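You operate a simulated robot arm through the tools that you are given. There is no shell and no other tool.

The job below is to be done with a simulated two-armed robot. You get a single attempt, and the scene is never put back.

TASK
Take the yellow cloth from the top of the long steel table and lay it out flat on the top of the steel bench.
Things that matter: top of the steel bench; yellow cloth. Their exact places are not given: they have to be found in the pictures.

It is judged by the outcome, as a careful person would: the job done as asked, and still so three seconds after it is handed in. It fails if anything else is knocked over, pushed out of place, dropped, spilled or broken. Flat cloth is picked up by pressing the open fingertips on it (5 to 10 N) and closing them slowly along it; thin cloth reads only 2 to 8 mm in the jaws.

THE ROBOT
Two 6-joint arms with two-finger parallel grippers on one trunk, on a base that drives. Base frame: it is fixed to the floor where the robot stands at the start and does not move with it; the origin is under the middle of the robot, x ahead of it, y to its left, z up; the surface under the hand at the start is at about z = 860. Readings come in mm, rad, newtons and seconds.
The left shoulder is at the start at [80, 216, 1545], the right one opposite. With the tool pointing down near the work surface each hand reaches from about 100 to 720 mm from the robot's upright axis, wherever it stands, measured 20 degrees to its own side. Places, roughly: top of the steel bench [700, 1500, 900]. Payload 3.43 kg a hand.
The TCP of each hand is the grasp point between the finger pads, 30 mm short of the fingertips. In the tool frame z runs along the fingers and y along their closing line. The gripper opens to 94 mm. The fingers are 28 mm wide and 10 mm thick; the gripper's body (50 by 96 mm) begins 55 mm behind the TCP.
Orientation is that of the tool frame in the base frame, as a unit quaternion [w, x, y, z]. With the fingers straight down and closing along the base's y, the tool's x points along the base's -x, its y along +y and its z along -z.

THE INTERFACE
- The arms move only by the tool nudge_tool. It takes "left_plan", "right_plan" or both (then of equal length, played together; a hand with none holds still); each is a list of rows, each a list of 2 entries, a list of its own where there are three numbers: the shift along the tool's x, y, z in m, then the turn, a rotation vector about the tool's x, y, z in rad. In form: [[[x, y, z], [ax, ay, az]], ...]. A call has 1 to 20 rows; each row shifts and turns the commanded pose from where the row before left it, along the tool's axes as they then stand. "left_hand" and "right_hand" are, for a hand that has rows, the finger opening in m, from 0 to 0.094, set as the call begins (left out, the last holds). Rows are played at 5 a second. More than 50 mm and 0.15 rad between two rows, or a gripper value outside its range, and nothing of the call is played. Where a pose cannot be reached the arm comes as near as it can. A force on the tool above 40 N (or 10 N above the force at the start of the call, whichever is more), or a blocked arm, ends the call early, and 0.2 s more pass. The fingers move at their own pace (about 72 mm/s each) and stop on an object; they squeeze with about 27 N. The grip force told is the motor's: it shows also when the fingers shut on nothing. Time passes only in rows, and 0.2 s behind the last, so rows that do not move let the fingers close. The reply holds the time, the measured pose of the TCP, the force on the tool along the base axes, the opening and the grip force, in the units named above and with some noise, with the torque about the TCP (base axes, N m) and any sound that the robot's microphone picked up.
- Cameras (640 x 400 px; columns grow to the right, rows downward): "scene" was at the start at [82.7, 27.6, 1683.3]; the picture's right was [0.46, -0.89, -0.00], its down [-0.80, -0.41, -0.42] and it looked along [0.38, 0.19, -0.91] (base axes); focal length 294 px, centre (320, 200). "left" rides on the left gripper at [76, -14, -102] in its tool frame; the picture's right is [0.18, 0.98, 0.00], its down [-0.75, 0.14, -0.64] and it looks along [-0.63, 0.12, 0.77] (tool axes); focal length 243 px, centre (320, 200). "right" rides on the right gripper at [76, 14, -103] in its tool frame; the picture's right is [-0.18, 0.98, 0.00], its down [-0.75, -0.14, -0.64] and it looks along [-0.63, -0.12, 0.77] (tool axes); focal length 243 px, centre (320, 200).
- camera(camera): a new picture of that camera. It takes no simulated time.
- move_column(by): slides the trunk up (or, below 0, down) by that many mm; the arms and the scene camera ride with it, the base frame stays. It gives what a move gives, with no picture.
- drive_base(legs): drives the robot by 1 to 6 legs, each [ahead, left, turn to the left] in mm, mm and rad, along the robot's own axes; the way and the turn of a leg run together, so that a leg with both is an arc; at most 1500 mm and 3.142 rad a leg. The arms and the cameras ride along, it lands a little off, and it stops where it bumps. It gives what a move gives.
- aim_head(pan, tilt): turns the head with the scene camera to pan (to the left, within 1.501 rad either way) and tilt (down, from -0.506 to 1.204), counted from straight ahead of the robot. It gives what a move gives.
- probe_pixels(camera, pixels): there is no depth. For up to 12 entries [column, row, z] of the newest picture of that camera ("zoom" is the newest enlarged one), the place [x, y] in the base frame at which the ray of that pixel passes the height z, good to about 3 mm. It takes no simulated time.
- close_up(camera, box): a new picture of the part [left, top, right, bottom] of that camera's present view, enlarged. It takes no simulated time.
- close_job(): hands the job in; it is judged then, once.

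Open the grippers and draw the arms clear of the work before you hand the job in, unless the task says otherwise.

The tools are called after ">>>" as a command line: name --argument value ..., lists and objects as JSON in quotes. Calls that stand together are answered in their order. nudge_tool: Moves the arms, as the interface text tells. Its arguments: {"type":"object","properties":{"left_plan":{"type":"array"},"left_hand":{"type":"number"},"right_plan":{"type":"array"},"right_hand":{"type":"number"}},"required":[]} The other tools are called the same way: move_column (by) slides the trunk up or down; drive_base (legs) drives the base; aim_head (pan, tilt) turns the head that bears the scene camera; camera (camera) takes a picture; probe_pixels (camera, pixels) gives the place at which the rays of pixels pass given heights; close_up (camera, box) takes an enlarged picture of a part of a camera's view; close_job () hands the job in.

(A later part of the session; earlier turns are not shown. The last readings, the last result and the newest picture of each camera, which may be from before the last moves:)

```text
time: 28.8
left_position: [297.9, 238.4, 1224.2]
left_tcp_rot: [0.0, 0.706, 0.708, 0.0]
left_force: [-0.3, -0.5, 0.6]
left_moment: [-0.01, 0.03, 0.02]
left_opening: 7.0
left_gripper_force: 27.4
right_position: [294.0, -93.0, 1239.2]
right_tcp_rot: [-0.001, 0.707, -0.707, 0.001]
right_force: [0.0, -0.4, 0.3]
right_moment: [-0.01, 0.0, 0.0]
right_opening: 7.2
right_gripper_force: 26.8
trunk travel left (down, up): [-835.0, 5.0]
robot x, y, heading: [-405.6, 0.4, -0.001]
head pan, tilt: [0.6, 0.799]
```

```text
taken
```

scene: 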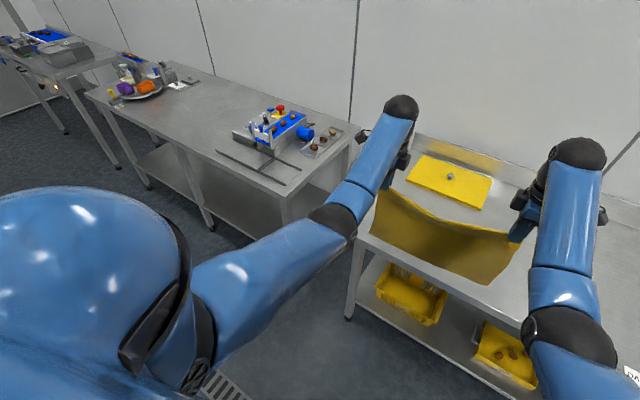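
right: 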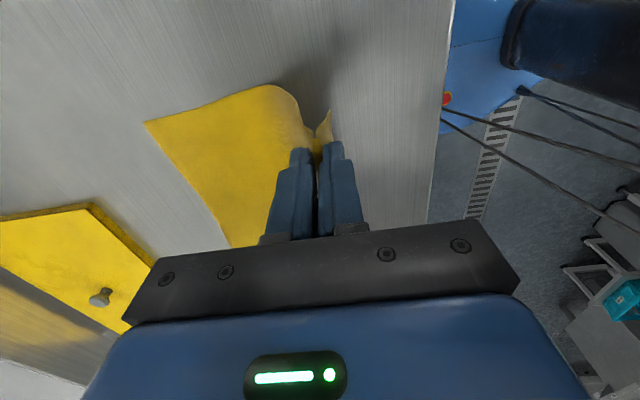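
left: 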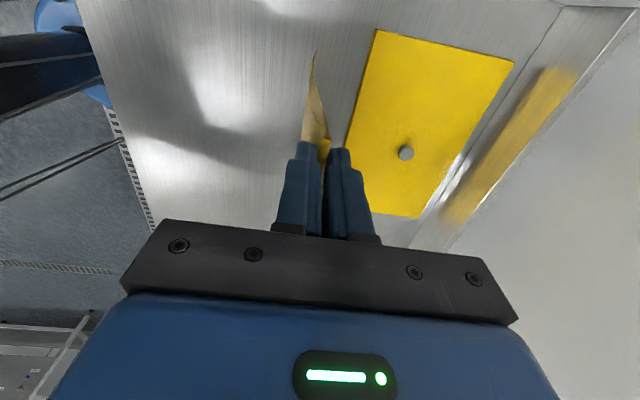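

The cloth hangs clear in front of the table. I measure the bench's clear area from this view before driving left.

>>> probe_pixels --camera "scene" --pixels '[[217, 152, 900], [232, 132, 900], [270, 184, 900], [108, 100, 900], [160, 92, 900], [165, 84, 900], [200, 82, 900], [190, 115, 900], [87, 95, 900], [310, 200, 900], [352, 130, 900], [215, 73, 900]]'

>>> close_up --camera "scene" --box '[80, 40, 360, 220]'

```text
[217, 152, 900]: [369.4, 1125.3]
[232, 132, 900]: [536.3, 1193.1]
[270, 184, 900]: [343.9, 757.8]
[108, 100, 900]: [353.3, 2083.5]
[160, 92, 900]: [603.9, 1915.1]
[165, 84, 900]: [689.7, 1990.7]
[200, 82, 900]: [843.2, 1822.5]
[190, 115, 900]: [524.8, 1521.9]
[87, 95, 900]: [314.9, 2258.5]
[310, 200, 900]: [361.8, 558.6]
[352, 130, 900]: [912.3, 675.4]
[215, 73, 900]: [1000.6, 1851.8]
```

```text
2.22 times, centred on (220, 130) of scene
```

zoom: 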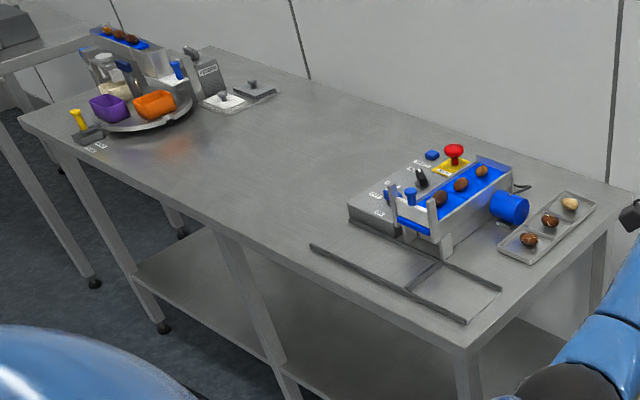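

The clear area is y≈1200–1800. I drive left 1430 mm so the cloth centre comes to y≈1500.

>>> drive_base --legs '[[0, 715, 0], [0, 715, 0]]'

>>> aim_head --pan 0.0 --tilt 0.85

>>> camera --camera "scene"

```text
time: 36.2
left_position: [304.1, 1656.3, 1225.3]
left_tcp_rot: [0.001, 0.708, 0.706, 0.002]
left_force: [0.1, 0.2, -0.1]
left_moment: [0.01, -0.01, 0.01]
left_opening: 7.1
left_gripper_force: 26.9
right_position: [300.4, 1325.9, 1240.1]
right_tcp_rot: [0.002, -0.706, 0.708, 0.0]
right_force: [0.3, -0.4, -0.2]
right_moment: [0.01, 0.0, -0.02]
right_opening: 7.0
right_gripper_force: 27.6
trunk travel left (down, up): [-835.0, 5.0]
robot x, y, heading: [-395.7, 1423.4, -0.004]
head pan, tilt: [0.6, 0.799]
```

```text
time: 37.2
left_position: [304.0, 1659.7, 1224.2]
left_tcp_rot: [0.001, 0.708, 0.706, 0.001]
left_force: [-0.5, 0.2, 0.1]
left_moment: [0.0, -0.02, 0.0]
left_opening: 7.2
left_gripper_force: 27.0
right_position: [299.7, 1326.9, 1239.1]
right_tcp_rot: [0.001, -0.706, 0.709, -0.001]
right_force: [0.8, 0.5, 0.5]
right_moment: [-0.01, 0.02, 0.01]
right_opening: 7.1
right_gripper_force: 27.0
trunk travel left (down, up): [-835.0, 5.0]
robot x, y, heading: [-398.0, 1423.9, 0.001]
head pan, tilt: [0.0, 0.85]
```

```text
taken
```

scene: 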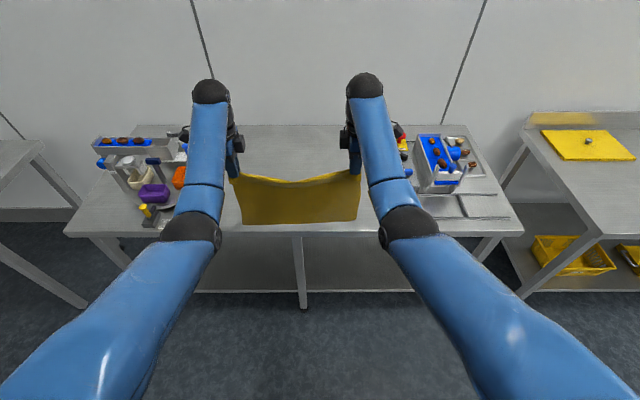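

The cloth hangs well and is aligned with the empty middle of the bench (between pixel columns 185 and 400). I drive forward 400 mm, bottom edge about 50 mm above the bench.

>>> drive_base --legs '[[200, 0, 0]]'

>>> camera --camera "scene"

```text
time: 38.8
left_position: [500.0, 1657.7, 1226.2]
left_tcp_rot: [0.002, 0.709, 0.706, 0.003]
left_force: [0.5, 0.5, 0.2]
left_moment: [0.0, -0.04, 0.06]
left_opening: 6.9
left_gripper_force: 27.2
right_position: [493.1, 1325.2, 1241.1]
right_tcp_rot: [0.002, -0.705, 0.709, -0.002]
right_force: [0.4, 0.0, 0.1]
right_moment: [0.0, -0.01, -0.01]
right_opening: 7.2
right_gripper_force: 27.3
trunk travel left (down, up): [-835.0, 5.0]
robot x, y, heading: [-201.7, 1422.5, -0.005]
head pan, tilt: [0.0, 0.85]
```

```text
taken
```

scene: 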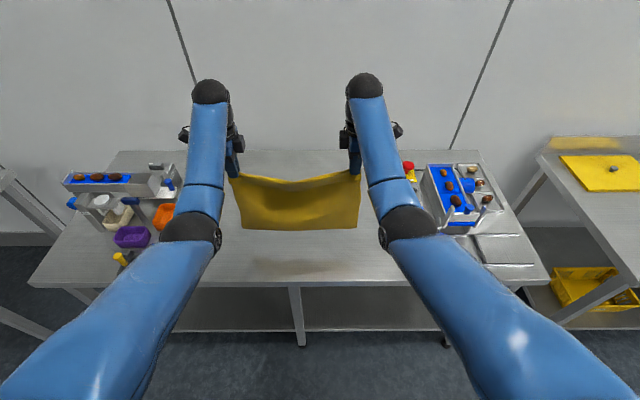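

All clear so far. Forward the remaining 200 mm.

>>> drive_base --legs '[[200, 0, 0]]'

>>> aim_head --pan 0.0 --tilt 1.0

>>> camera --camera "scene"

>>> camera --camera "left"

>>> camera --camera "right"

```text
time: 40.4
left_position: [696.5, 1657.3, 1226.6]
left_tcp_rot: [0.002, 0.709, 0.706, 0.003]
left_force: [-0.9, 0.2, 0.2]
left_moment: [0.01, -0.06, 0.02]
left_opening: 7.5
left_gripper_force: 26.8
right_position: [691.2, 1324.9, 1242.9]
right_tcp_rot: [0.002, -0.705, 0.709, -0.002]
right_force: [0.1, 0.4, 0.1]
right_moment: [0.01, -0.04, -0.01]
right_opening: 7.2
right_gripper_force: 27.0
trunk travel left (down, up): [-835.0, 5.0]
robot x, y, heading: [0.5, 1420.4, -0.002]
head pan, tilt: [0.0, 0.85]
```

```text
time: 41.1
left_position: [698.2, 1657.1, 1226.2]
left_tcp_rot: [0.001, 0.708, 0.706, 0.002]
left_force: [-0.5, 0.3, 0.0]
left_moment: [-0.01, -0.02, -0.03]
left_opening: 7.1
left_gripper_force: 27.1
right_position: [693.6, 1323.8, 1240.6]
right_tcp_rot: [0.002, -0.705, 0.709, -0.001]
right_force: [-0.3, 0.6, 0.0]
right_moment: [0.01, -0.03, 0.0]
right_opening: 7.1
right_gripper_force: 26.5
trunk travel left (down, up): [-835.0, 5.0]
robot x, y, heading: [-2.5, 1420.1, -0.004]
head pan, tilt: [0.0, 1.0]
```

```text
taken
```

scene: 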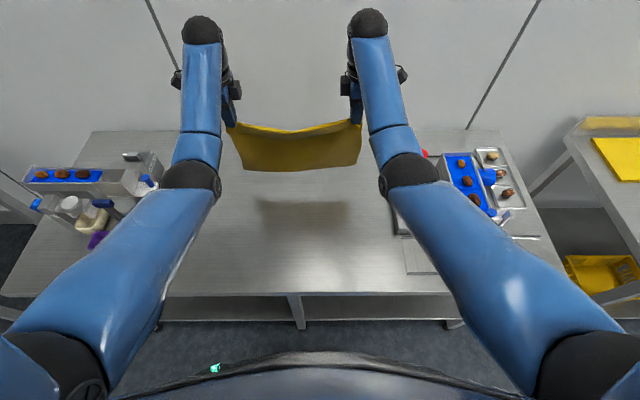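

```text
taken
```

left: 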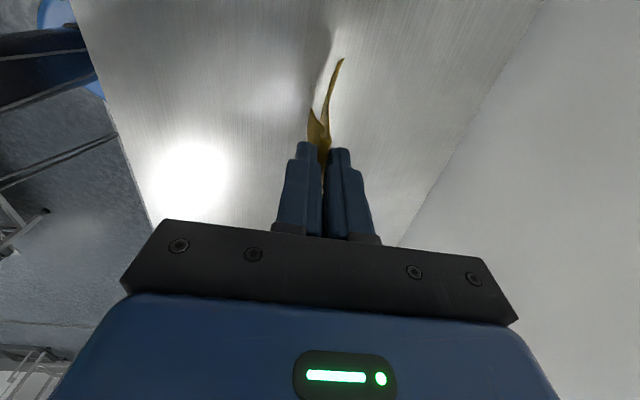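

```text
taken
```

right: 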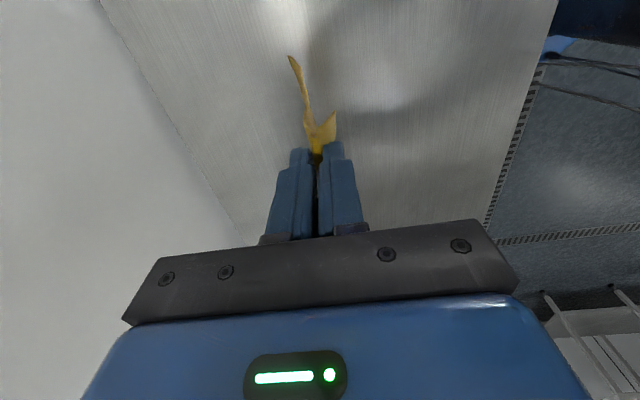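

In place: hands over (696,1657) and (692,1324), bench area below clear. I level the hands and lower to about z 1165 (bottom edge still just above the bench), spreading them slightly to take out the sag.

>>> nudge_tool --left_plan '[[[0.001, 0, 0.015], [0, 0, 0]], [[0.001, 0, 0.015], [0, 0, 0]], [[0.001, 0, 0.015], [0, 0, 0]], [[0.001, 0, 0.015], [0, 0, 0]], [[0, 0, 0], [0, 0, 0]]]' --right_plan '[[[0.001, -0.001, 0.019], [0, 0, 0]], [[0.001, -0.001, 0.019], [0, 0, 0]], [[0.001, -0.001, 0.019], [0, 0, 0]], [[0.001, -0.001, 0.018], [0, 0, 0]], [[0, 0, 0], [0, 0, 0]]]'

>>> camera --camera "scene"

```text
time: 42.3
left_position: [701.3, 1661.7, 1163.7]
left_tcp_rot: [0.0, 0.708, 0.706, 0.0]
left_force: [0.2, 0.4, -0.3]
left_moment: [0.01, 0.01, 0.02]
left_opening: 7.3
left_gripper_force: 26.7
right_position: [697.7, 1319.4, 1164.6]
right_tcp_rot: [0.001, -0.705, 0.709, -0.001]
right_force: [0.3, 0.5, -0.4]
right_moment: [0.0, 0.0, -0.02]
right_opening: 7.2
right_gripper_force: 26.8
trunk travel left (down, up): [-835.0, 5.0]
robot x, y, heading: [0.7, 1415.4, -0.002]
head pan, tilt: [0.0, 1.0]
```

```text
taken
```

scene: 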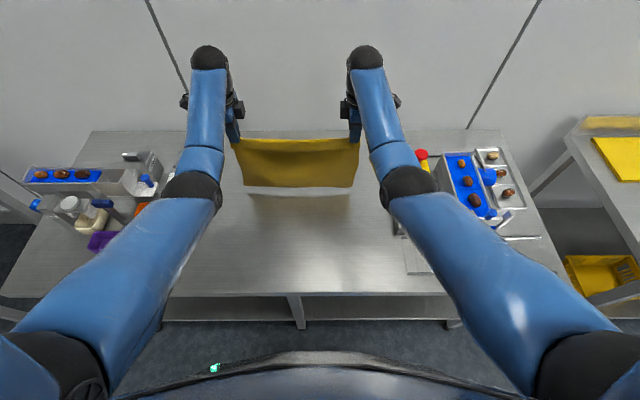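

The cloth is now nearly taut with its bottom edge at row ~187, just above the bench. I zoom in to see the gap.

>>> close_up --camera "scene" --box '[220, 110, 380, 220]'

>>> probe_pixels --camera "scene" --pixels '[[245, 186, 905], [355, 187, 905], [300, 187, 905], [300, 294, 900], [300, 131, 900]]'

```text
3.64 times, centred on (300, 165) of scene
```

zoom: 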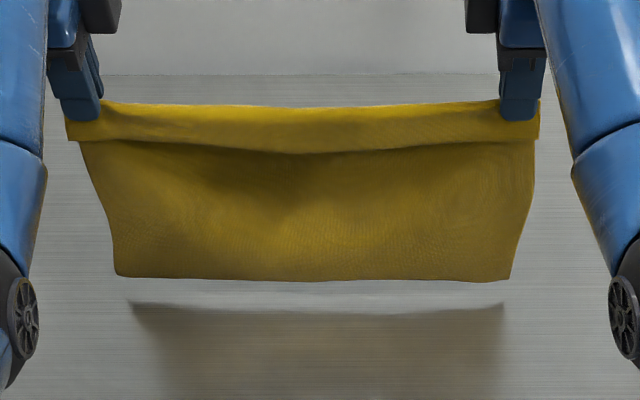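

```text
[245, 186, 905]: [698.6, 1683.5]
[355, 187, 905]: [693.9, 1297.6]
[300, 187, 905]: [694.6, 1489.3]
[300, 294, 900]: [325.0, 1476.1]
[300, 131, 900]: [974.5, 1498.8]
```

The flap of the near edge hangs on the robot side and the body will trail away from me, as needed. I start laying: lower until the bottom edge touches while moving the hands back toward the robot.

>>> nudge_tool --left_plan '[[[0, 0, 0.006], [0, 0, 0]], [[0, 0, 0.006], [0, 0, 0]], [[0, -0.0075, 0.005], [0, 0, 0]], [[0, -0.0075, 0.005], [0, 0, 0]], [[0, -0.01, 0.005], [0, 0, 0]], [[0, -0.01, 0.005], [0, 0, 0]], [[0, -0.0125, 0.006], [0, 0, 0]], [[0, -0.0125, 0.006], [0, 0, 0]]]' --right_plan '[[[0, 0, 0.006], [0, 0, 0]], [[0, 0, 0.006], [0, 0, 0]], [[0, 0.0075, 0.005], [0, 0, 0]], [[0, 0.0075, 0.005], [0, 0, 0]], [[0, 0.01, 0.005], [0, 0, 0]], [[0, 0.01, 0.005], [0, 0, 0]], [[0, 0.0125, 0.006], [0, 0, 0]], [[0, 0.0125, 0.006], [0, 0, 0]]]'

>>> close_up --camera "scene" --box '[200, 110, 400, 235]'

>>> camera --camera "left"

>>> camera --camera "right"

```text
time: 44.1
left_position: [640.1, 1661.4, 1121.2]
left_tcp_rot: [0.002, 0.709, 0.706, 0.002]
left_force: [-0.3, 0.0, -0.6]
left_moment: [0.05, -0.02, -0.02]
left_opening: 7.0
left_gripper_force: 27.0
right_position: [638.8, 1321.7, 1121.6]
right_tcp_rot: [0.001, -0.706, 0.708, -0.001]
right_force: [-0.5, 0.2, -0.4]
right_moment: [-0.01, 0.0, 0.01]
right_opening: 7.3
right_gripper_force: 26.7
trunk travel left (down, up): [-835.0, 5.0]
robot x, y, heading: [2.0, 1422.1, -0.004]
head pan, tilt: [0.0, 1.0]
```

```text
3.20 times, centred on (300, 172) of scene
```

zoom: 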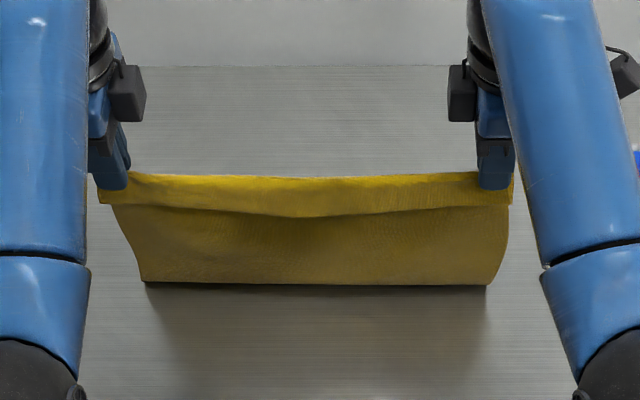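

```text
taken
```

left: 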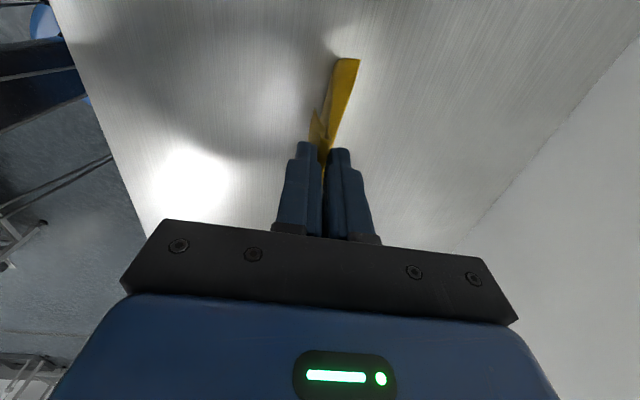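

```text
taken
```

right: 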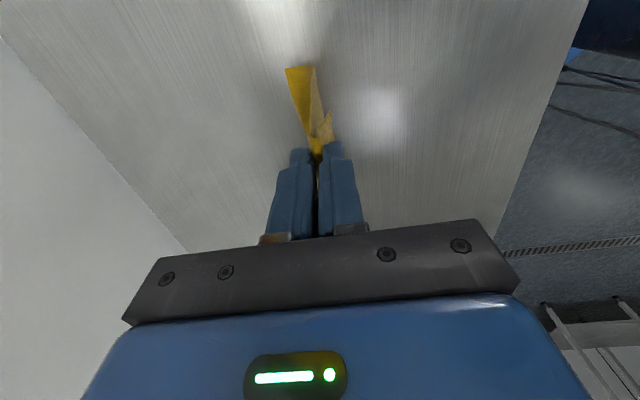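

The bottom edge at zoom row ~284 seems about to touch or touching. I check its place at bench height.

>>> probe_pixels --camera "scene" --pixels '[[245, 198, 901], [352, 199, 901], [245, 198, 920], [300, 199, 901]]'

>>> probe_pixels --camera "left" --pixels '[[336, 60, 901], [359, 62, 901], [336, 60, 920], [359, 62, 920]]'

>>> probe_pixels --camera "right" --pixels '[[286, 68, 901], [313, 67, 901], [286, 68, 920], [313, 67, 920]]'

```text
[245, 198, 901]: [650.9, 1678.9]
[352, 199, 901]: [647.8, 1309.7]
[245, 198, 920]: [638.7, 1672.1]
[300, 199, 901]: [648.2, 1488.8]
```

```text
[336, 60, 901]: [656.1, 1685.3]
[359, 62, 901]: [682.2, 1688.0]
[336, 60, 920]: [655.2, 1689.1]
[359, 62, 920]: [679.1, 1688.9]
```

```text
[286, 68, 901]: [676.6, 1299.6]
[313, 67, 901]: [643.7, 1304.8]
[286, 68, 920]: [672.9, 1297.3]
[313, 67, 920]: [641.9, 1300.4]
```

The left and right views show ~26 mm of the far edge already bent over and lying away from the robot (x 652→680). The direction is right, so I carry on down and back.

>>> nudge_tool --left_plan '[[[0, -0.0125, 0.008], [0, 0, 0]], [[0, -0.0125, 0.008], [0, 0, 0]], [[0, -0.0125, 0.009], [0, 0, 0]], [[0, -0.0125, 0.009], [0, 0, 0]], [[0, -0.0125, 0.01], [0, 0, 0]], [[0, -0.0125, 0.01], [0, 0, 0]], [[0, -0.0125, 0.011], [0, 0, 0]], [[0, -0.0125, 0.011], [0, 0, 0]]]' --right_plan '[[[0, 0.0125, 0.008], [0, 0, 0]], [[0, 0.0125, 0.008], [0, 0, 0]], [[0, 0.0125, 0.009], [0, 0, 0]], [[0, 0.0125, 0.009], [0, 0, 0]], [[0, 0.0125, 0.01], [0, 0, 0]], [[0, 0.0125, 0.01], [0, 0, 0]], [[0, 0.0125, 0.011], [0, 0, 0]], [[0, 0.0125, 0.011], [0, 0, 0]]]'

>>> close_up --camera "scene" --box '[200, 110, 400, 235]'

>>> camera --camera "left"

>>> camera --camera "right"

```text
time: 45.9
left_position: [540.1, 1662.4, 1044.7]
left_tcp_rot: [0.002, 0.708, 0.706, 0.001]
left_force: [-0.2, 0.2, -0.1]
left_moment: [0.02, 0.02, -0.01]
left_opening: 7.4
left_gripper_force: 27.3
right_position: [540.2, 1321.8, 1044.0]
right_tcp_rot: [0.001, -0.706, 0.709, -0.001]
right_force: [-0.2, 0.3, -0.4]
right_moment: [-0.03, 0.03, -0.02]
right_opening: 7.2
right_gripper_force: 26.6
trunk travel left (down, up): [-835.0, 5.0]
robot x, y, heading: [-2.2, 1424.2, -0.004]
head pan, tilt: [0.0, 1.0]
```

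```text
3.20 times, centred on (300, 172) of scene
```

zoom: 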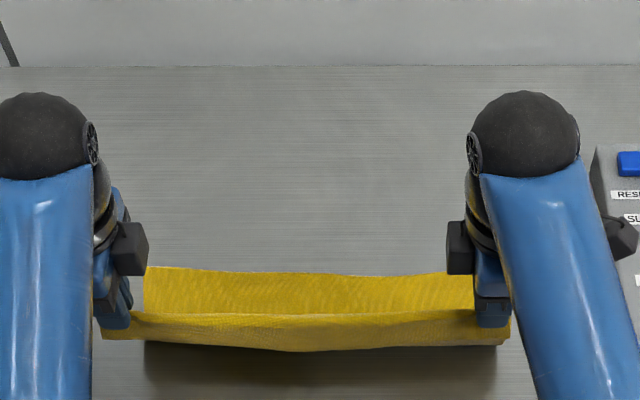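

```text
taken
```

left: 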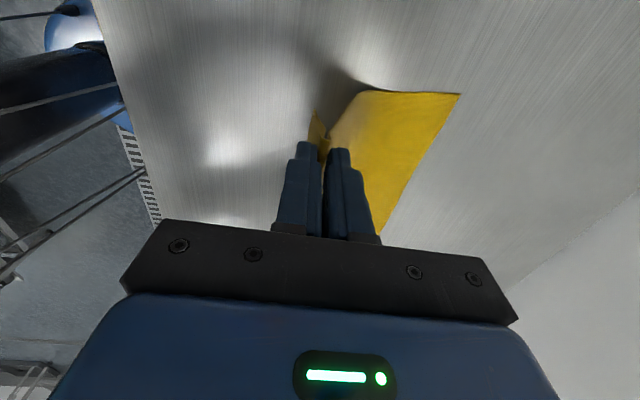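

```text
taken
```

right: 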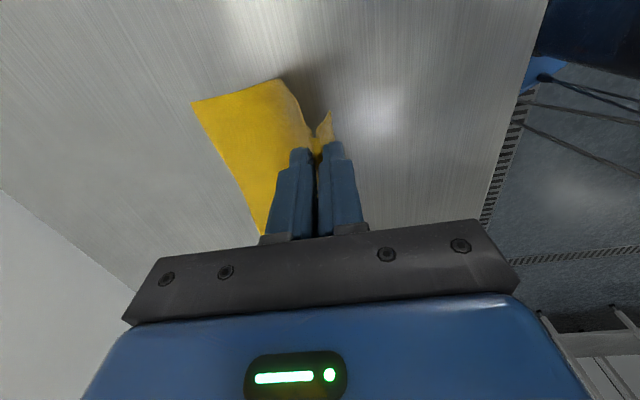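

About half the cloth is laid nicely. I measure where its far corners lie: (458,94) left view, (192,102) right view.

>>> probe_pixels --camera "left" --pixels '[[458, 94, 901], [365, 91, 901], [375, 232, 901]]'

>>> probe_pixels --camera "right" --pixels '[[192, 102, 901], [280, 80, 901], [262, 232, 901]]'

>>> probe_pixels --camera "zoom" --pixels '[[147, 266, 901], [470, 273, 901], [310, 274, 901]]'

```text
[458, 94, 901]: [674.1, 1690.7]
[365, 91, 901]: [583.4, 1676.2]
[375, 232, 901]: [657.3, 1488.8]
```

```text
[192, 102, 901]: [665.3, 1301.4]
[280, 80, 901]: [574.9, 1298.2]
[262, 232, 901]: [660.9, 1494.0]
```

```text
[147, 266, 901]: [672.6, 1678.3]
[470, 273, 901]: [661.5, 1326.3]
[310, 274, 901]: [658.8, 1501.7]
```

Far edge lies at x≈665–674. I continue to a fingertip height of ~34 mm at x≈464, keeping the flap off the bench.

>>> nudge_tool --left_plan '[[[0, -0.011, 0.011], [0, 0, 0]], [[0, -0.011, 0.011], [0, 0, 0]], [[0, -0.01, 0.011], [0, 0, 0]], [[0, -0.01, 0.011], [0, 0, 0]], [[0, -0.009, 0.01], [0, 0, 0]], [[0, -0.009, 0.01], [0, 0, 0]], [[0, -0.008, 0.008], [0, 0, 0]], [[0, -0.008, 0.008], [0, 0, 0]]]' --right_plan '[[[0, 0.011, 0.011], [0, 0, 0]], [[0, 0.011, 0.011], [0, 0, 0]], [[0, 0.01, 0.011], [0, 0, 0]], [[0, 0.01, 0.011], [0, 0, 0]], [[0, 0.009, 0.01], [0, 0, 0]], [[0, 0.009, 0.01], [0, 0, 0]], [[0, 0.008, 0.008], [0, 0, 0]], [[0, 0.008, 0.008], [0, 0, 0]]]'

>>> close_up --camera "scene" --box '[200, 150, 400, 275]'

>>> camera --camera "left"

>>> camera --camera "right"

```text
time: 47.7
left_position: [465.0, 1662.4, 963.8]
left_tcp_rot: [0.001, 0.708, 0.706, 0.001]
left_force: [-0.1, 0.0, -0.7]
left_moment: [0.02, 0.02, 0.02]
left_opening: 7.1
left_gripper_force: 26.9
right_position: [463.6, 1322.6, 964.1]
right_tcp_rot: [0.001, -0.706, 0.709, -0.001]
right_force: [0.0, 1.0, -0.6]
right_moment: [0.0, -0.03, -0.01]
right_opening: 7.3
right_gripper_force: 26.8
trunk travel left (down, up): [-835.0, 5.0]
robot x, y, heading: [-2.5, 1421.4, -0.001]
head pan, tilt: [0.0, 1.0]
```

```text
3.20 times, centred on (300, 212) of scene
```

zoom: 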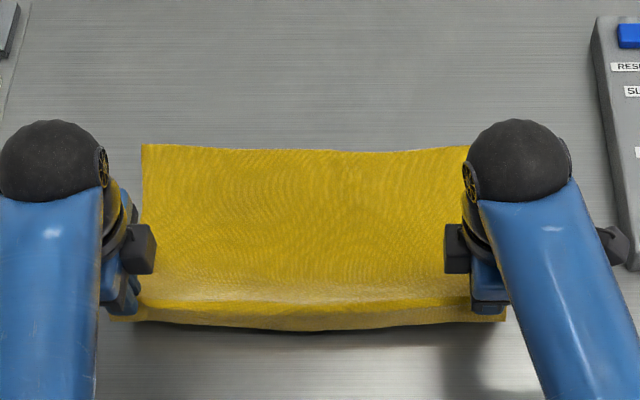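

```text
taken
```

left: 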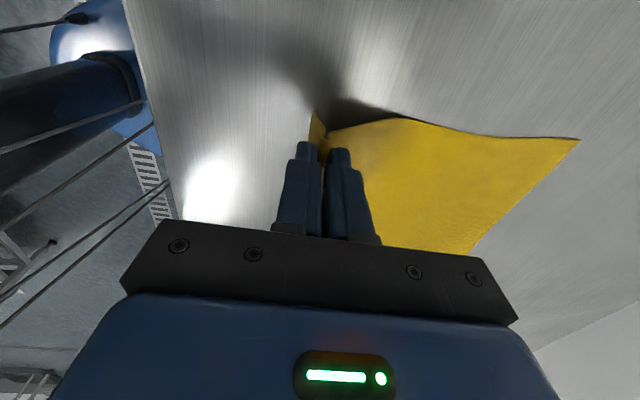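

```text
taken
```

right: 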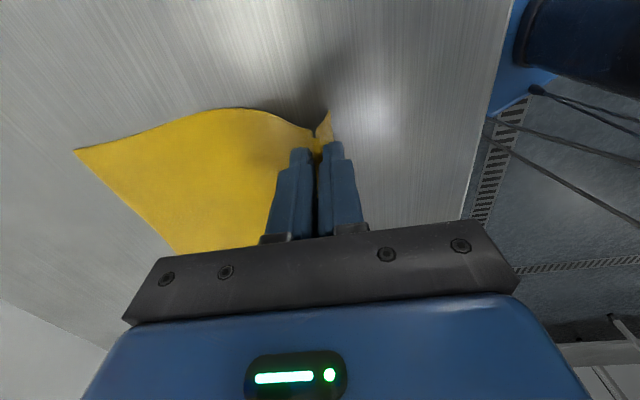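

The body is laid smoothly; the near flap hangs on the robot side. I lower the last 30 mm with a slight forward motion so the flap settles toward the robot rather than tucking under.

>>> nudge_tool --left_plan '[[[0, 0, 0.005], [0, 0, 0]], [[0, 0, 0.005], [0, 0, 0]], [[0, 0.002, 0.004], [0, 0, 0]], [[0, 0.002, 0.004], [0, 0, 0]], [[0, 0.002, 0.004], [0, 0, 0]], [[0, 0.002, 0.004], [0, 0, 0]], [[0, 0.002, 0.003], [0, 0, 0]]]' --right_plan '[[[0, 0, 0.005], [0, 0, 0]], [[0, 0, 0.005], [0, 0, 0]], [[0, -0.002, 0.004], [0, 0, 0]], [[0, -0.002, 0.004], [0, 0, 0]], [[0, -0.002, 0.004], [0, 0, 0]], [[0, -0.002, 0.004], [0, 0, 0]], [[0, -0.002, 0.003], [0, 0, 0]]]'

>>> close_up --camera "scene" --box '[200, 150, 400, 275]'

>>> close_up --camera "left" --box '[220, 60, 420, 250]'

>>> close_up --camera "right" --box '[220, 60, 420, 250]'

```text
time: 49.3
left_position: [474.9, 1661.9, 934.6]
left_tcp_rot: [0.0, 0.708, 0.706, 0.001]
left_force: [0.4, 0.0, -0.3]
left_moment: [0.0, -0.03, 0.01]
left_opening: 7.0
left_gripper_force: 26.9
right_position: [474.8, 1322.3, 934.9]
right_tcp_rot: [0.001, -0.705, 0.709, -0.001]
right_force: [-0.5, 0.1, -0.4]
right_moment: [0.02, 0.0, 0.0]
right_opening: 7.1
right_gripper_force: 27.0
trunk travel left (down, up): [-835.0, 5.0]
robot x, y, heading: [-3.7, 1421.3, -0.003]
head pan, tilt: [0.0, 1.0]
```

```text
3.20 times, centred on (300, 212) of scene
```

zoom: 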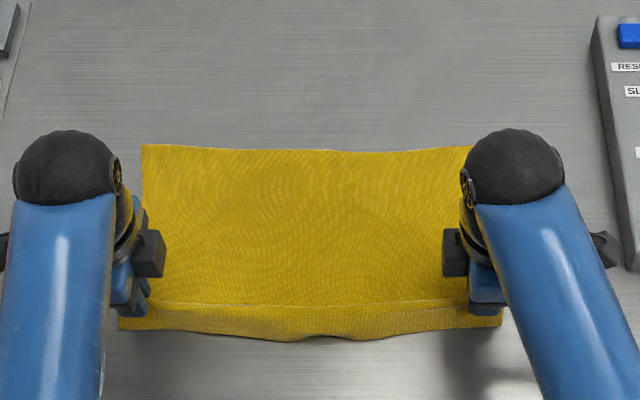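

```text
2.11 times, centred on (320, 155) of left
```

zoom: 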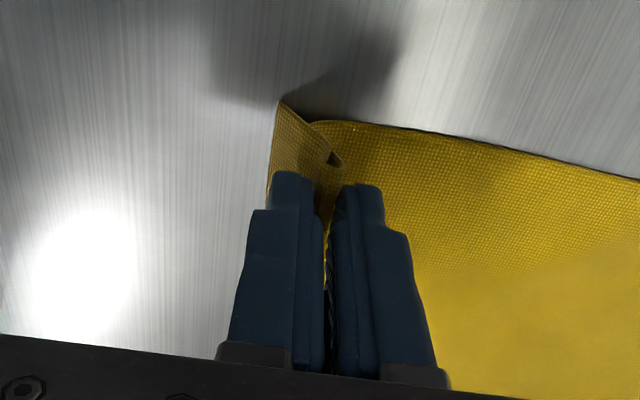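

```text
2.11 times, centred on (320, 155) of right
```

zoom: 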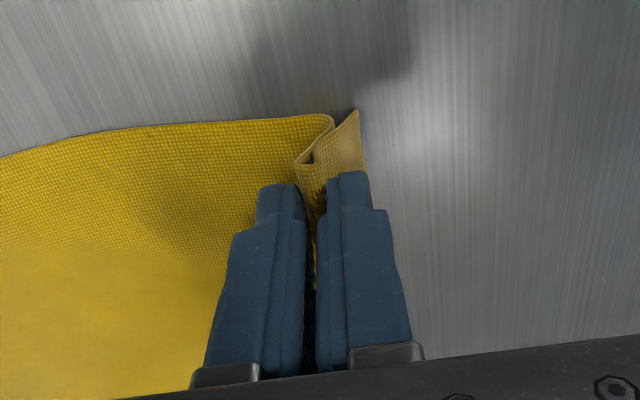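

The flap lies on the robot side at both corners. I lower to light contact with the bench.

>>> nudge_tool --left_plan '[[[0, 0, 0.001], [0, 0, 0]], [[0, 0, 0.001], [0, 0, 0]], [[0, 0, 0], [0, 0, 0]]]' --right_plan '[[[0, 0, 0.001], [0, 0, 0]], [[0, 0, 0.001], [0, 0, 0]], [[0, 0, 0], [0, 0, 0]]]'

>>> nudge_tool --left_plan '[[[0, 0, 0.001], [0, 0, 0]], [[0, 0, 0], [0, 0, 0]]]' --right_plan '[[[0, 0, 0.001], [0, 0, 0]], [[0, 0, 0], [0, 0, 0]]]'

```text
time: 50.1
left_position: [475.0, 1661.4, 933.1]
left_tcp_rot: [0.0, 0.708, 0.706, 0.001]
left_force: [-0.2, -0.1, 0.7]
left_moment: [-0.02, 0.02, 0.04]
left_opening: 7.1
left_gripper_force: 27.0
right_position: [475.0, 1322.3, 933.2]
right_tcp_rot: [0.002, -0.706, 0.709, -0.001]
right_force: [0.2, -0.6, 0.3]
right_moment: [0.01, 0.0, 0.03]
right_opening: 7.2
right_gripper_force: 26.8
trunk travel left (down, up): [-835.0, 5.0]
robot x, y, heading: [0.4, 1420.5, -0.001]
head pan, tilt: [0.0, 1.0]
```

```text
time: 50.7
left_position: [475.2, 1660.5, 932.1]
left_tcp_rot: [0.001, 0.708, 0.706, 0.001]
left_force: [0.1, 0.0, -0.2]
left_moment: [0.0, 0.02, 0.03]
left_opening: 7.1
left_gripper_force: 27.1
right_position: [474.9, 1322.3, 932.7]
right_tcp_rot: [0.0, -0.706, 0.709, -0.001]
right_force: [-0.2, -0.3, 0.0]
right_moment: [0.02, -0.02, 0.02]
right_opening: 7.0
right_gripper_force: 26.8
trunk travel left (down, up): [-835.0, 5.0]
robot x, y, heading: [-5.8, 1422.7, -0.001]
head pan, tilt: [0.0, 1.0]
```

No contact force yet (tips ~2 mm above). I draw the hands back 14 mm toward the robot to take the slack out of the body, then look.

>>> nudge_tool --left_plan '[[[0, -0.0035, 0], [0, 0, 0]], [[0, -0.0035, 0], [0, 0, 0]], [[0, -0.0035, 0], [0, 0, 0]], [[0, -0.0035, 0], [0, 0, 0]], [[0, 0, 0], [0, 0, 0]]]' --right_plan '[[[0, 0.0035, 0], [0, 0, 0]], [[0, 0.0035, 0], [0, 0, 0]], [[0, 0.0035, 0], [0, 0, 0]], [[0, 0.0035, 0], [0, 0, 0]], [[0, 0, 0], [0, 0, 0]]]'

>>> close_up --camera "scene" --box '[200, 150, 400, 275]'

>>> close_up --camera "left" --box '[220, 60, 420, 250]'

>>> close_up --camera "right" --box '[220, 60, 420, 250]'

```text
time: 51.9
left_position: [462.7, 1661.8, 932.1]
left_tcp_rot: [0.001, 0.708, 0.706, 0.002]
left_force: [1.0, 0.0, 0.5]
left_moment: [0.01, 0.04, -0.03]
left_opening: 7.0
left_gripper_force: 27.0
right_position: [459.7, 1322.9, 932.7]
right_tcp_rot: [0.0, -0.706, 0.708, 0.0]
right_force: [-0.1, -0.3, 0.3]
right_moment: [0.0, 0.0, -0.03]
right_opening: 7.0
right_gripper_force: 27.4
trunk travel left (down, up): [-835.0, 5.0]
robot x, y, heading: [-1.7, 1421.0, -0.002]
head pan, tilt: [0.0, 1.0]
```

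```text
3.20 times, centred on (300, 212) of scene
```

zoom: 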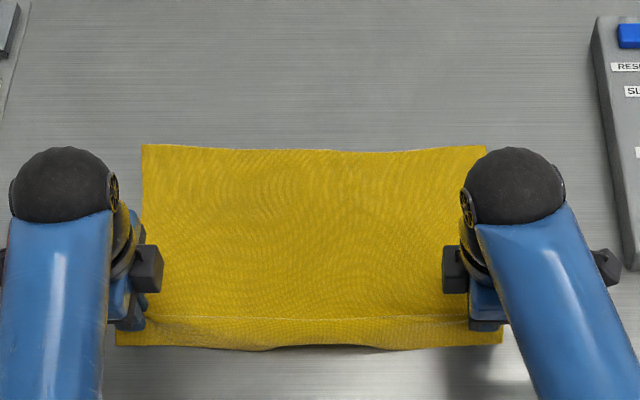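

```text
2.11 times, centred on (320, 155) of left
```

zoom: 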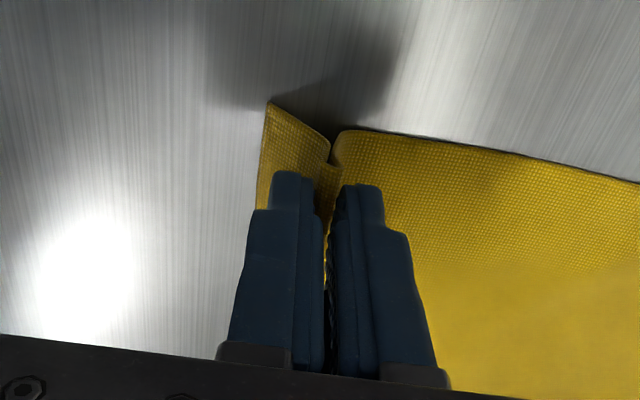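

```text
2.11 times, centred on (320, 155) of right
```

zoom: 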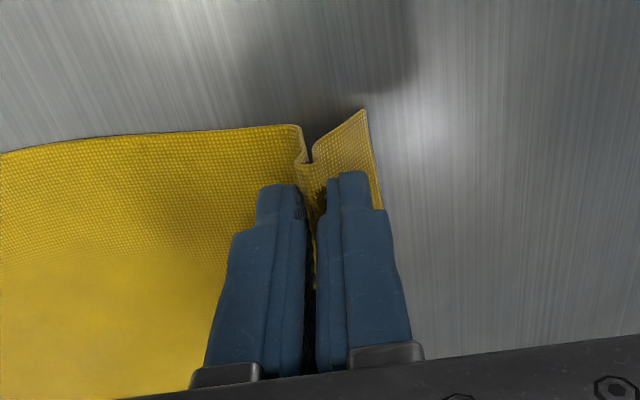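

The body is flat and the flap points outward. Now I press down lightly before opening.

>>> nudge_tool --left_plan '[[[0, 0, 0.001], [0, 0, 0]], [[0, 0, 0], [0, 0, 0]]]' --right_plan '[[[0, 0, 0.001], [0, 0, 0]], [[0, 0, 0], [0, 0, 0]]]'

>>> nudge_tool --left_plan '[[[0, 0, 0.0005], [0, 0, 0]], [[0, 0, 0], [0, 0, 0]]]' --right_plan '[[[0, 0, 0.0005], [0, 0, 0]], [[0, 0, 0], [0, 0, 0]]]'

```text
time: 52.5
left_position: [461.3, 1662.2, 931.6]
left_tcp_rot: [0.0, 0.708, 0.706, 0.001]
left_force: [0.1, 0.3, 0.2]
left_moment: [0.0, 0.02, -0.03]
left_opening: 7.1
left_gripper_force: 26.8
right_position: [460.1, 1323.0, 931.4]
right_tcp_rot: [0.0, -0.706, 0.708, -0.001]
right_force: [0.1, -0.4, 0.6]
right_moment: [0.0, -0.02, 0.01]
right_opening: 7.2
right_gripper_force: 27.0
trunk travel left (down, up): [-835.0, 5.0]
robot x, y, heading: [-0.3, 1423.7, -0.001]
head pan, tilt: [0.0, 1.0]
```

```text
time: 53.1
left_position: [459.9, 1662.3, 930.1]
left_tcp_rot: [0.001, 0.708, 0.706, 0.0]
left_force: [0.1, -1.5, 0.5]
left_moment: [-0.02, -0.02, -0.01]
left_opening: 7.1
left_gripper_force: 27.1
right_position: [460.5, 1322.3, 929.9]
right_tcp_rot: [0.001, -0.705, 0.709, 0.0]
right_force: [1.1, 0.2, 0.2]
right_moment: [0.01, 0.01, 0.02]
right_opening: 7.2
right_gripper_force: 27.1
trunk travel left (down, up): [-835.0, 5.0]
robot x, y, heading: [-4.5, 1421.2, -0.004]
head pan, tilt: [0.0, 1.0]
```

Still no contact at z≈930; I continue in half-millimetre steps.

>>> nudge_tool --left_plan '[[[0, 0, 0.0007], [0, 0, 0]], [[0, 0, 0], [0, 0, 0]]]' --right_plan '[[[0, 0, 0.0007], [0, 0, 0]], [[0, 0, 0], [0, 0, 0]]]'

>>> nudge_tool --left_plan '[[[0, 0, 0.0005], [0, 0, 0]], [[0, 0, 0], [0, 0, 0]]]' --right_plan '[[[0, 0, 0.0005], [0, 0, 0]], [[0, 0, 0], [0, 0, 0]]]'

```text
time: 53.7
left_position: [460.9, 1662.5, 928.8]
left_tcp_rot: [0.001, 0.708, 0.706, 0.001]
left_force: [0.0, 0.4, 0.6]
left_moment: [0.0, 0.0, 0.01]
left_opening: 7.1
left_gripper_force: 26.7
right_position: [460.6, 1323.3, 928.6]
right_tcp_rot: [0.0, -0.706, 0.708, -0.001]
right_force: [-0.7, -1.0, 0.5]
right_moment: [0.02, -0.02, -0.02]
right_opening: 7.1
right_gripper_force: 27.0
trunk travel left (down, up): [-835.0, 5.0]
robot x, y, heading: [-1.1, 1420.5, -0.004]
head pan, tilt: [0.0, 1.0]
```

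```text
time: 54.3
left_position: [461.2, 1662.0, 929.1]
left_tcp_rot: [0.0, 0.709, 0.706, 0.0]
left_force: [-0.7, -0.3, 0.0]
left_moment: [0.0, 0.02, -0.01]
left_opening: 7.4
left_gripper_force: 27.0
right_position: [460.3, 1322.6, 928.3]
right_tcp_rot: [0.0, -0.705, 0.709, -0.001]
right_force: [0.1, -0.1, -0.3]
right_moment: [0.01, -0.02, 0.01]
right_opening: 7.0
right_gripper_force: 26.7
trunk travel left (down, up): [-835.0, 5.0]
robot x, y, heading: [-2.1, 1422.6, -0.008]
head pan, tilt: [0.0, 1.0]
```

Bench may be slightly lower than 900. Continuing in 1 mm steps.

>>> nudge_tool --left_plan '[[[0, 0, 0.001], [0, 0, 0]], [[0, 0, 0.001], [0, 0, 0]], [[0, 0, 0], [0, 0, 0]]]' --right_plan '[[[0, 0, 0.001], [0, 0, 0]], [[0, 0, 0.001], [0, 0, 0]], [[0, 0, 0], [0, 0, 0]]]'

>>> close_up --camera "left" --box '[220, 60, 420, 250]'

```text
time: 55.1
left_position: [460.9, 1662.0, 927.0]
left_tcp_rot: [0.001, 0.709, 0.705, 0.0]
left_force: [0.5, -0.2, 0.3]
left_moment: [-0.01, 0.02, -0.03]
left_opening: 7.2
left_gripper_force: 26.8
right_position: [459.9, 1321.8, 927.4]
right_tcp_rot: [0.0, -0.706, 0.708, -0.002]
right_force: [-0.8, 0.1, 0.6]
right_moment: [-0.01, -0.02, 0.01]
right_opening: 7.0
right_gripper_force: 26.5
trunk travel left (down, up): [-835.0, 5.0]
robot x, y, heading: [-2.0, 1421.7, -0.009]
head pan, tilt: [0.0, 1.0]
```

```text
2.11 times, centred on (320, 155) of left
```

zoom: 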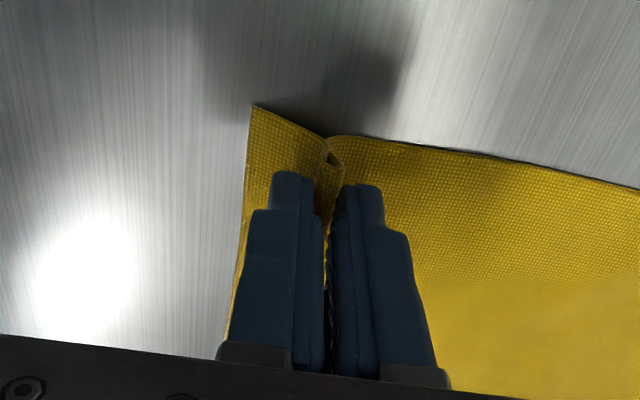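

Still free of contact, with the flap spreading out nicely. I go on in 1 mm steps.

>>> nudge_tool --left_plan '[[[0, 0, 0.001], [0, 0, 0]], [[0, 0, 0.001], [0, 0, 0]], [[0, 0, 0], [0, 0, 0]]]' --right_plan '[[[0, 0, 0.001], [0, 0, 0]], [[0, 0, 0.001], [0, 0, 0]], [[0, 0, 0], [0, 0, 0]]]'

>>> nudge_tool --left_plan '[[[0, 0, 0.001], [0, 0, 0]], [[0, 0, 0], [0, 0, 0]]]' --right_plan '[[[0, 0, 0.001], [0, 0, 0]], [[0, 0, 0], [0, 0, 0]]]'

```text
time: 55.9
left_position: [462.5, 1660.4, 925.3]
left_tcp_rot: [0.001, 0.709, 0.706, 0.001]
left_force: [-0.4, -0.5, -0.3]
left_moment: [-0.01, 0.02, 0.01]
left_opening: 6.9
left_gripper_force: 26.6
right_position: [460.4, 1322.5, 924.3]
right_tcp_rot: [0.001, -0.706, 0.708, 0.0]
right_force: [0.5, 0.7, 0.1]
right_moment: [0.01, 0.01, 0.0]
right_opening: 7.2
right_gripper_force: 26.7
trunk travel left (down, up): [-835.0, 5.0]
robot x, y, heading: [-2.1, 1421.6, -0.004]
head pan, tilt: [0.0, 1.0]
```

```text
time: 56.5
left_position: [461.3, 1661.9, 923.3]
left_tcp_rot: [0.001, 0.708, 0.706, 0.001]
left_force: [-0.7, -0.1, 0.0]
left_moment: [0.02, -0.02, -0.04]
left_opening: 7.1
left_gripper_force: 27.5
right_position: [459.6, 1322.2, 924.5]
right_tcp_rot: [0.001, -0.706, 0.708, -0.001]
right_force: [0.0, 0.2, 0.2]
right_moment: [0.02, -0.01, 0.0]
right_opening: 7.0
right_gripper_force: 26.7
trunk travel left (down, up): [-835.0, 5.0]
robot x, y, heading: [-3.5, 1424.5, -0.005]
head pan, tilt: [0.0, 1.0]
```

Tips at ~894 and still no force. Continuing.

>>> nudge_tool --left_plan '[[[0, 0, 0.001], [0, 0, 0]], [[0, 0, 0], [0, 0, 0]]]' --right_plan '[[[0, 0, 0.001], [0, 0, 0]], [[0, 0, 0], [0, 0, 0]]]'

>>> nudge_tool --left_plan '[[[0, 0, 0.001], [0, 0, 0]], [[0, 0, 0], [0, 0, 0]]]' --right_plan '[[[0, 0, 0.001], [0, 0, 0]], [[0, 0, 0], [0, 0, 0]]]'

>>> nudge_tool --left_plan '[[[0, 0, 0.001], [0, 0, 0]], [[0, 0, 0], [0, 0, 0]]]' --right_plan '[[[0, 0, 0.001], [0, 0, 0]], [[0, 0, 0], [0, 0, 0]]]'

```text
time: 57.1
left_position: [461.2, 1661.8, 924.0]
left_tcp_rot: [0.0, 0.708, 0.706, 0.001]
left_force: [-0.9, 0.3, 0.0]
left_moment: [0.0, 0.01, 0.0]
left_opening: 7.1
left_gripper_force: 27.1
right_position: [459.9, 1321.4, 922.5]
right_tcp_rot: [0.0, -0.705, 0.709, 0.0]
right_force: [0.1, -1.2, -0.3]
right_moment: [0.0, 0.01, -0.01]
right_opening: 6.9
right_gripper_force: 27.1
trunk travel left (down, up): [-835.0, 5.0]
robot x, y, heading: [-4.4, 1424.0, -0.004]
head pan, tilt: [0.0, 1.0]
```

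```text
time: 57.7
left_position: [460.4, 1661.6, 923.0]
left_tcp_rot: [0.0, 0.708, 0.706, 0.001]
left_force: [0.1, 0.4, 0.0]
left_moment: [0.0, 0.02, 0.01]
left_opening: 7.1
left_gripper_force: 26.9
right_position: [460.8, 1322.2, 922.5]
right_tcp_rot: [0.001, -0.706, 0.708, -0.001]
right_force: [-0.7, 0.8, 0.2]
right_moment: [0.02, -0.02, -0.01]
right_opening: 7.1
right_gripper_force: 26.9
trunk travel left (down, up): [-835.0, 5.0]
robot x, y, heading: [-2.2, 1419.5, -0.006]
head pan, tilt: [0.0, 1.0]
```

```text
time: 58.3
left_position: [461.9, 1661.0, 920.6]
left_tcp_rot: [0.0, 0.709, 0.705, 0.001]
left_force: [0.7, -0.5, -0.4]
left_moment: [0.0, -0.01, 0.0]
left_opening: 6.7
left_gripper_force: 26.7
right_position: [461.2, 1322.1, 921.7]
right_tcp_rot: [0.0, -0.706, 0.709, -0.001]
right_force: [-0.6, 0.5, 0.7]
right_moment: [0.01, 0.04, 0.03]
right_opening: 6.9
right_gripper_force: 27.0
trunk travel left (down, up): [-835.0, 5.0]
robot x, y, heading: [-4.9, 1416.5, -0.003]
head pan, tilt: [0.0, 1.0]
```

Still no contact at z≈921; continuing down in 1 mm steps.

>>> nudge_tool --left_plan '[[[0, 0, 0.001], [0, 0, 0]], [[0, 0, 0], [0, 0, 0]]]' --right_plan '[[[0, 0, 0.001], [0, 0, 0]], [[0, 0, 0], [0, 0, 0]]]'

>>> nudge_tool --left_plan '[[[0, 0, 0.001], [0, 0, 0]], [[0, 0, 0], [0, 0, 0]]]' --right_plan '[[[0, 0, 0.001], [0, 0, 0]], [[0, 0, 0], [0, 0, 0]]]'

>>> close_up --camera "left" --box '[220, 60, 420, 250]'

>>> close_up --camera "right" --box '[220, 60, 420, 250]'

```text
time: 58.9
left_position: [461.0, 1661.9, 920.9]
left_tcp_rot: [0.0, 0.708, 0.706, 0.001]
left_force: [0.4, 0.3, -0.7]
left_moment: [-0.02, 0.04, 0.02]
left_opening: 6.9
left_gripper_force: 26.8
right_position: [459.2, 1322.0, 920.5]
right_tcp_rot: [0.0, -0.706, 0.708, -0.001]
right_force: [-0.1, -0.1, -0.2]
right_moment: [0.02, 0.04, 0.01]
right_opening: 7.1
right_gripper_force: 26.8
trunk travel left (down, up): [-835.0, 5.0]
robot x, y, heading: [0.4, 1419.7, -0.007]
head pan, tilt: [0.0, 1.0]
```

```text
time: 59.5
left_position: [461.7, 1661.5, 918.6]
left_tcp_rot: [0.0, 0.708, 0.706, 0.001]
left_force: [-0.3, 0.7, 0.1]
left_moment: [0.03, -0.02, 0.03]
left_opening: 7.0
left_gripper_force: 27.4
right_position: [460.0, 1320.8, 919.9]
right_tcp_rot: [0.001, -0.706, 0.709, -0.001]
right_force: [-0.7, 0.5, -0.7]
right_moment: [0.01, 0.0, 0.01]
right_opening: 7.0
right_gripper_force: 26.8
trunk travel left (down, up): [-835.0, 5.0]
robot x, y, heading: [-1.0, 1421.8, -0.005]
head pan, tilt: [0.0, 1.0]
```

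```text
2.11 times, centred on (320, 155) of left
```

zoom: 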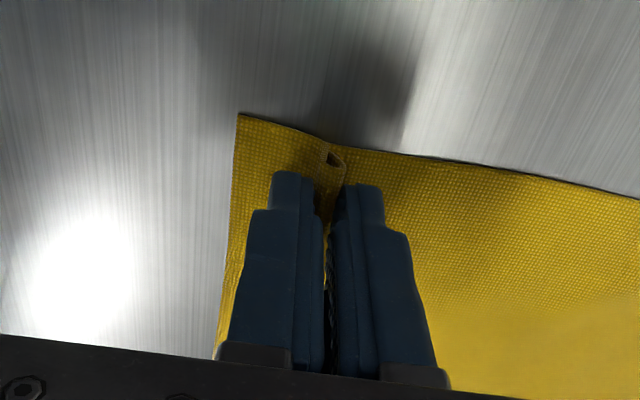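

```text
2.11 times, centred on (320, 155) of right
```

zoom: 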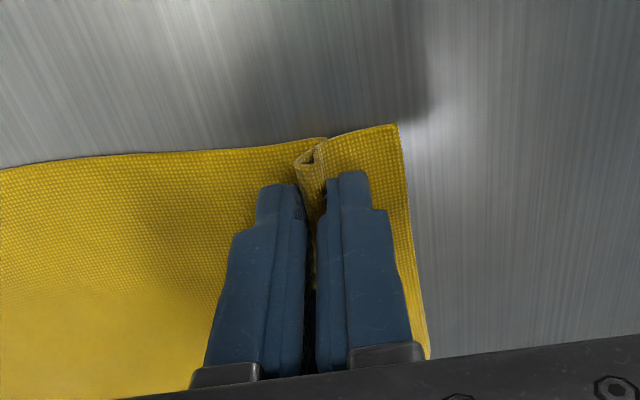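

The flaps now look almost as flat as at pick-up, so the bench must be close (tips at ~889). A few more 1 mm steps.

>>> nudge_tool --left_plan '[[[0, 0, 0.001], [0, 0, 0]], [[0, 0, 0], [0, 0, 0]]]' --right_plan '[[[0, 0, 0.001], [0, 0, 0]], [[0, 0, 0], [0, 0, 0]]]'

>>> nudge_tool --left_plan '[[[0, 0, 0.001], [0, 0, 0]], [[0, 0, 0], [0, 0, 0]]]' --right_plan '[[[0, 0, 0.001], [0, 0, 0]], [[0, 0, 0], [0, 0, 0]]]'

```text
time: 60.1
left_position: [461.0, 1662.6, 918.7]
left_tcp_rot: [0.001, 0.708, 0.706, 0.0]
left_force: [0.2, 0.0, 0.4]
left_moment: [0.01, 0.0, -0.04]
left_opening: 7.4
left_gripper_force: 26.9
right_position: [460.4, 1322.5, 918.9]
right_tcp_rot: [0.0, -0.706, 0.708, 0.0]
right_force: [0.0, 0.1, 0.6]
right_moment: [0.01, 0.02, -0.02]
right_opening: 7.2
right_gripper_force: 26.9
trunk travel left (down, up): [-835.0, 5.0]
robot x, y, heading: [-1.5, 1417.6, -0.001]
head pan, tilt: [0.0, 1.0]
```

```text
time: 60.7
left_position: [461.7, 1661.4, 917.6]
left_tcp_rot: [0.001, 0.708, 0.706, 0.001]
left_force: [-0.3, 0.0, 0.4]
left_moment: [0.01, 0.02, -0.01]
left_opening: 6.8
left_gripper_force: 27.1
right_position: [460.9, 1322.0, 916.9]
right_tcp_rot: [0.001, -0.705, 0.709, -0.001]
right_force: [-0.2, 0.4, 1.0]
right_moment: [0.0, 0.0, 0.0]
right_opening: 7.3
right_gripper_force: 27.4
trunk travel left (down, up): [-835.0, 5.0]
robot x, y, heading: [-2.9, 1419.7, -0.007]
head pan, tilt: [0.0, 1.0]
```

The right shows a first 1 N. One more step each.

>>> nudge_tool --left_plan '[[[0, 0, 0.001], [0, 0, 0]], [[0, 0, 0], [0, 0, 0]]]' --right_plan '[[[0, 0, 0.0007], [0, 0, 0]], [[0, 0, 0], [0, 0, 0]]]'

```text
time: 61.3
left_position: [460.2, 1662.4, 916.1]
left_tcp_rot: [0.001, 0.708, 0.706, 0.001]
left_force: [0.0, -0.2, -0.5]
left_moment: [-0.05, 0.05, -0.01]
left_opening: 7.2
left_gripper_force: 27.0
right_position: [461.4, 1322.1, 916.5]
right_tcp_rot: [0.0, -0.705, 0.709, -0.001]
right_force: [-0.1, 0.5, 0.6]
right_moment: [0.02, -0.04, 0.01]
right_opening: 6.9
right_gripper_force: 27.0
trunk travel left (down, up): [-835.0, 5.0]
robot x, y, heading: [-4.6, 1425.1, -0.007]
head pan, tilt: [0.0, 1.0]
```

Not firm contact yet; stepping again.

>>> nudge_tool --left_plan '[[[0, 0, 0.001], [0, 0, 0]], [[0, 0, 0], [0, 0, 0]]]' --right_plan '[[[0, 0, 0.001], [0, 0, 0]], [[0, 0, 0], [0, 0, 0]]]'

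>>> nudge_tool --left_plan '[[[0, 0, 0.001], [0, 0, 0]], [[0, 0, 0], [0, 0, 0]]]' --right_plan '[[[0, 0, 0.001], [0, 0, 0]], [[0, 0, 0], [0, 0, 0]]]'

```text
time: 61.9
left_position: [461.8, 1661.4, 915.2]
left_tcp_rot: [0.0, 0.708, 0.706, 0.0]
left_force: [0.1, -0.5, 0.2]
left_moment: [0.01, -0.04, 0.02]
left_opening: 6.9
left_gripper_force: 26.5
right_position: [460.6, 1321.8, 915.4]
right_tcp_rot: [0.001, -0.706, 0.708, 0.0]
right_force: [-0.7, 0.0, -0.2]
right_moment: [-0.04, -0.02, 0.02]
right_opening: 7.3
right_gripper_force: 26.7
trunk travel left (down, up): [-835.0, 5.0]
robot x, y, heading: [-1.6, 1422.2, 0.0]
head pan, tilt: [0.0, 1.0]
```

```text
time: 62.5
left_position: [459.7, 1662.6, 914.7]
left_tcp_rot: [0.0, 0.708, 0.706, 0.0]
left_force: [0.6, 0.4, 0.1]
left_moment: [-0.01, -0.01, 0.0]
left_opening: 7.0
left_gripper_force: 26.9
right_position: [459.7, 1322.5, 914.4]
right_tcp_rot: [0.0, -0.705, 0.709, 0.0]
right_force: [0.2, 0.0, 1.1]
right_moment: [0.02, 0.02, 0.03]
right_opening: 7.0
right_gripper_force: 27.4
trunk travel left (down, up): [-835.0, 5.0]
robot x, y, heading: [0.8, 1422.4, -0.003]
head pan, tilt: [0.0, 1.0]
```

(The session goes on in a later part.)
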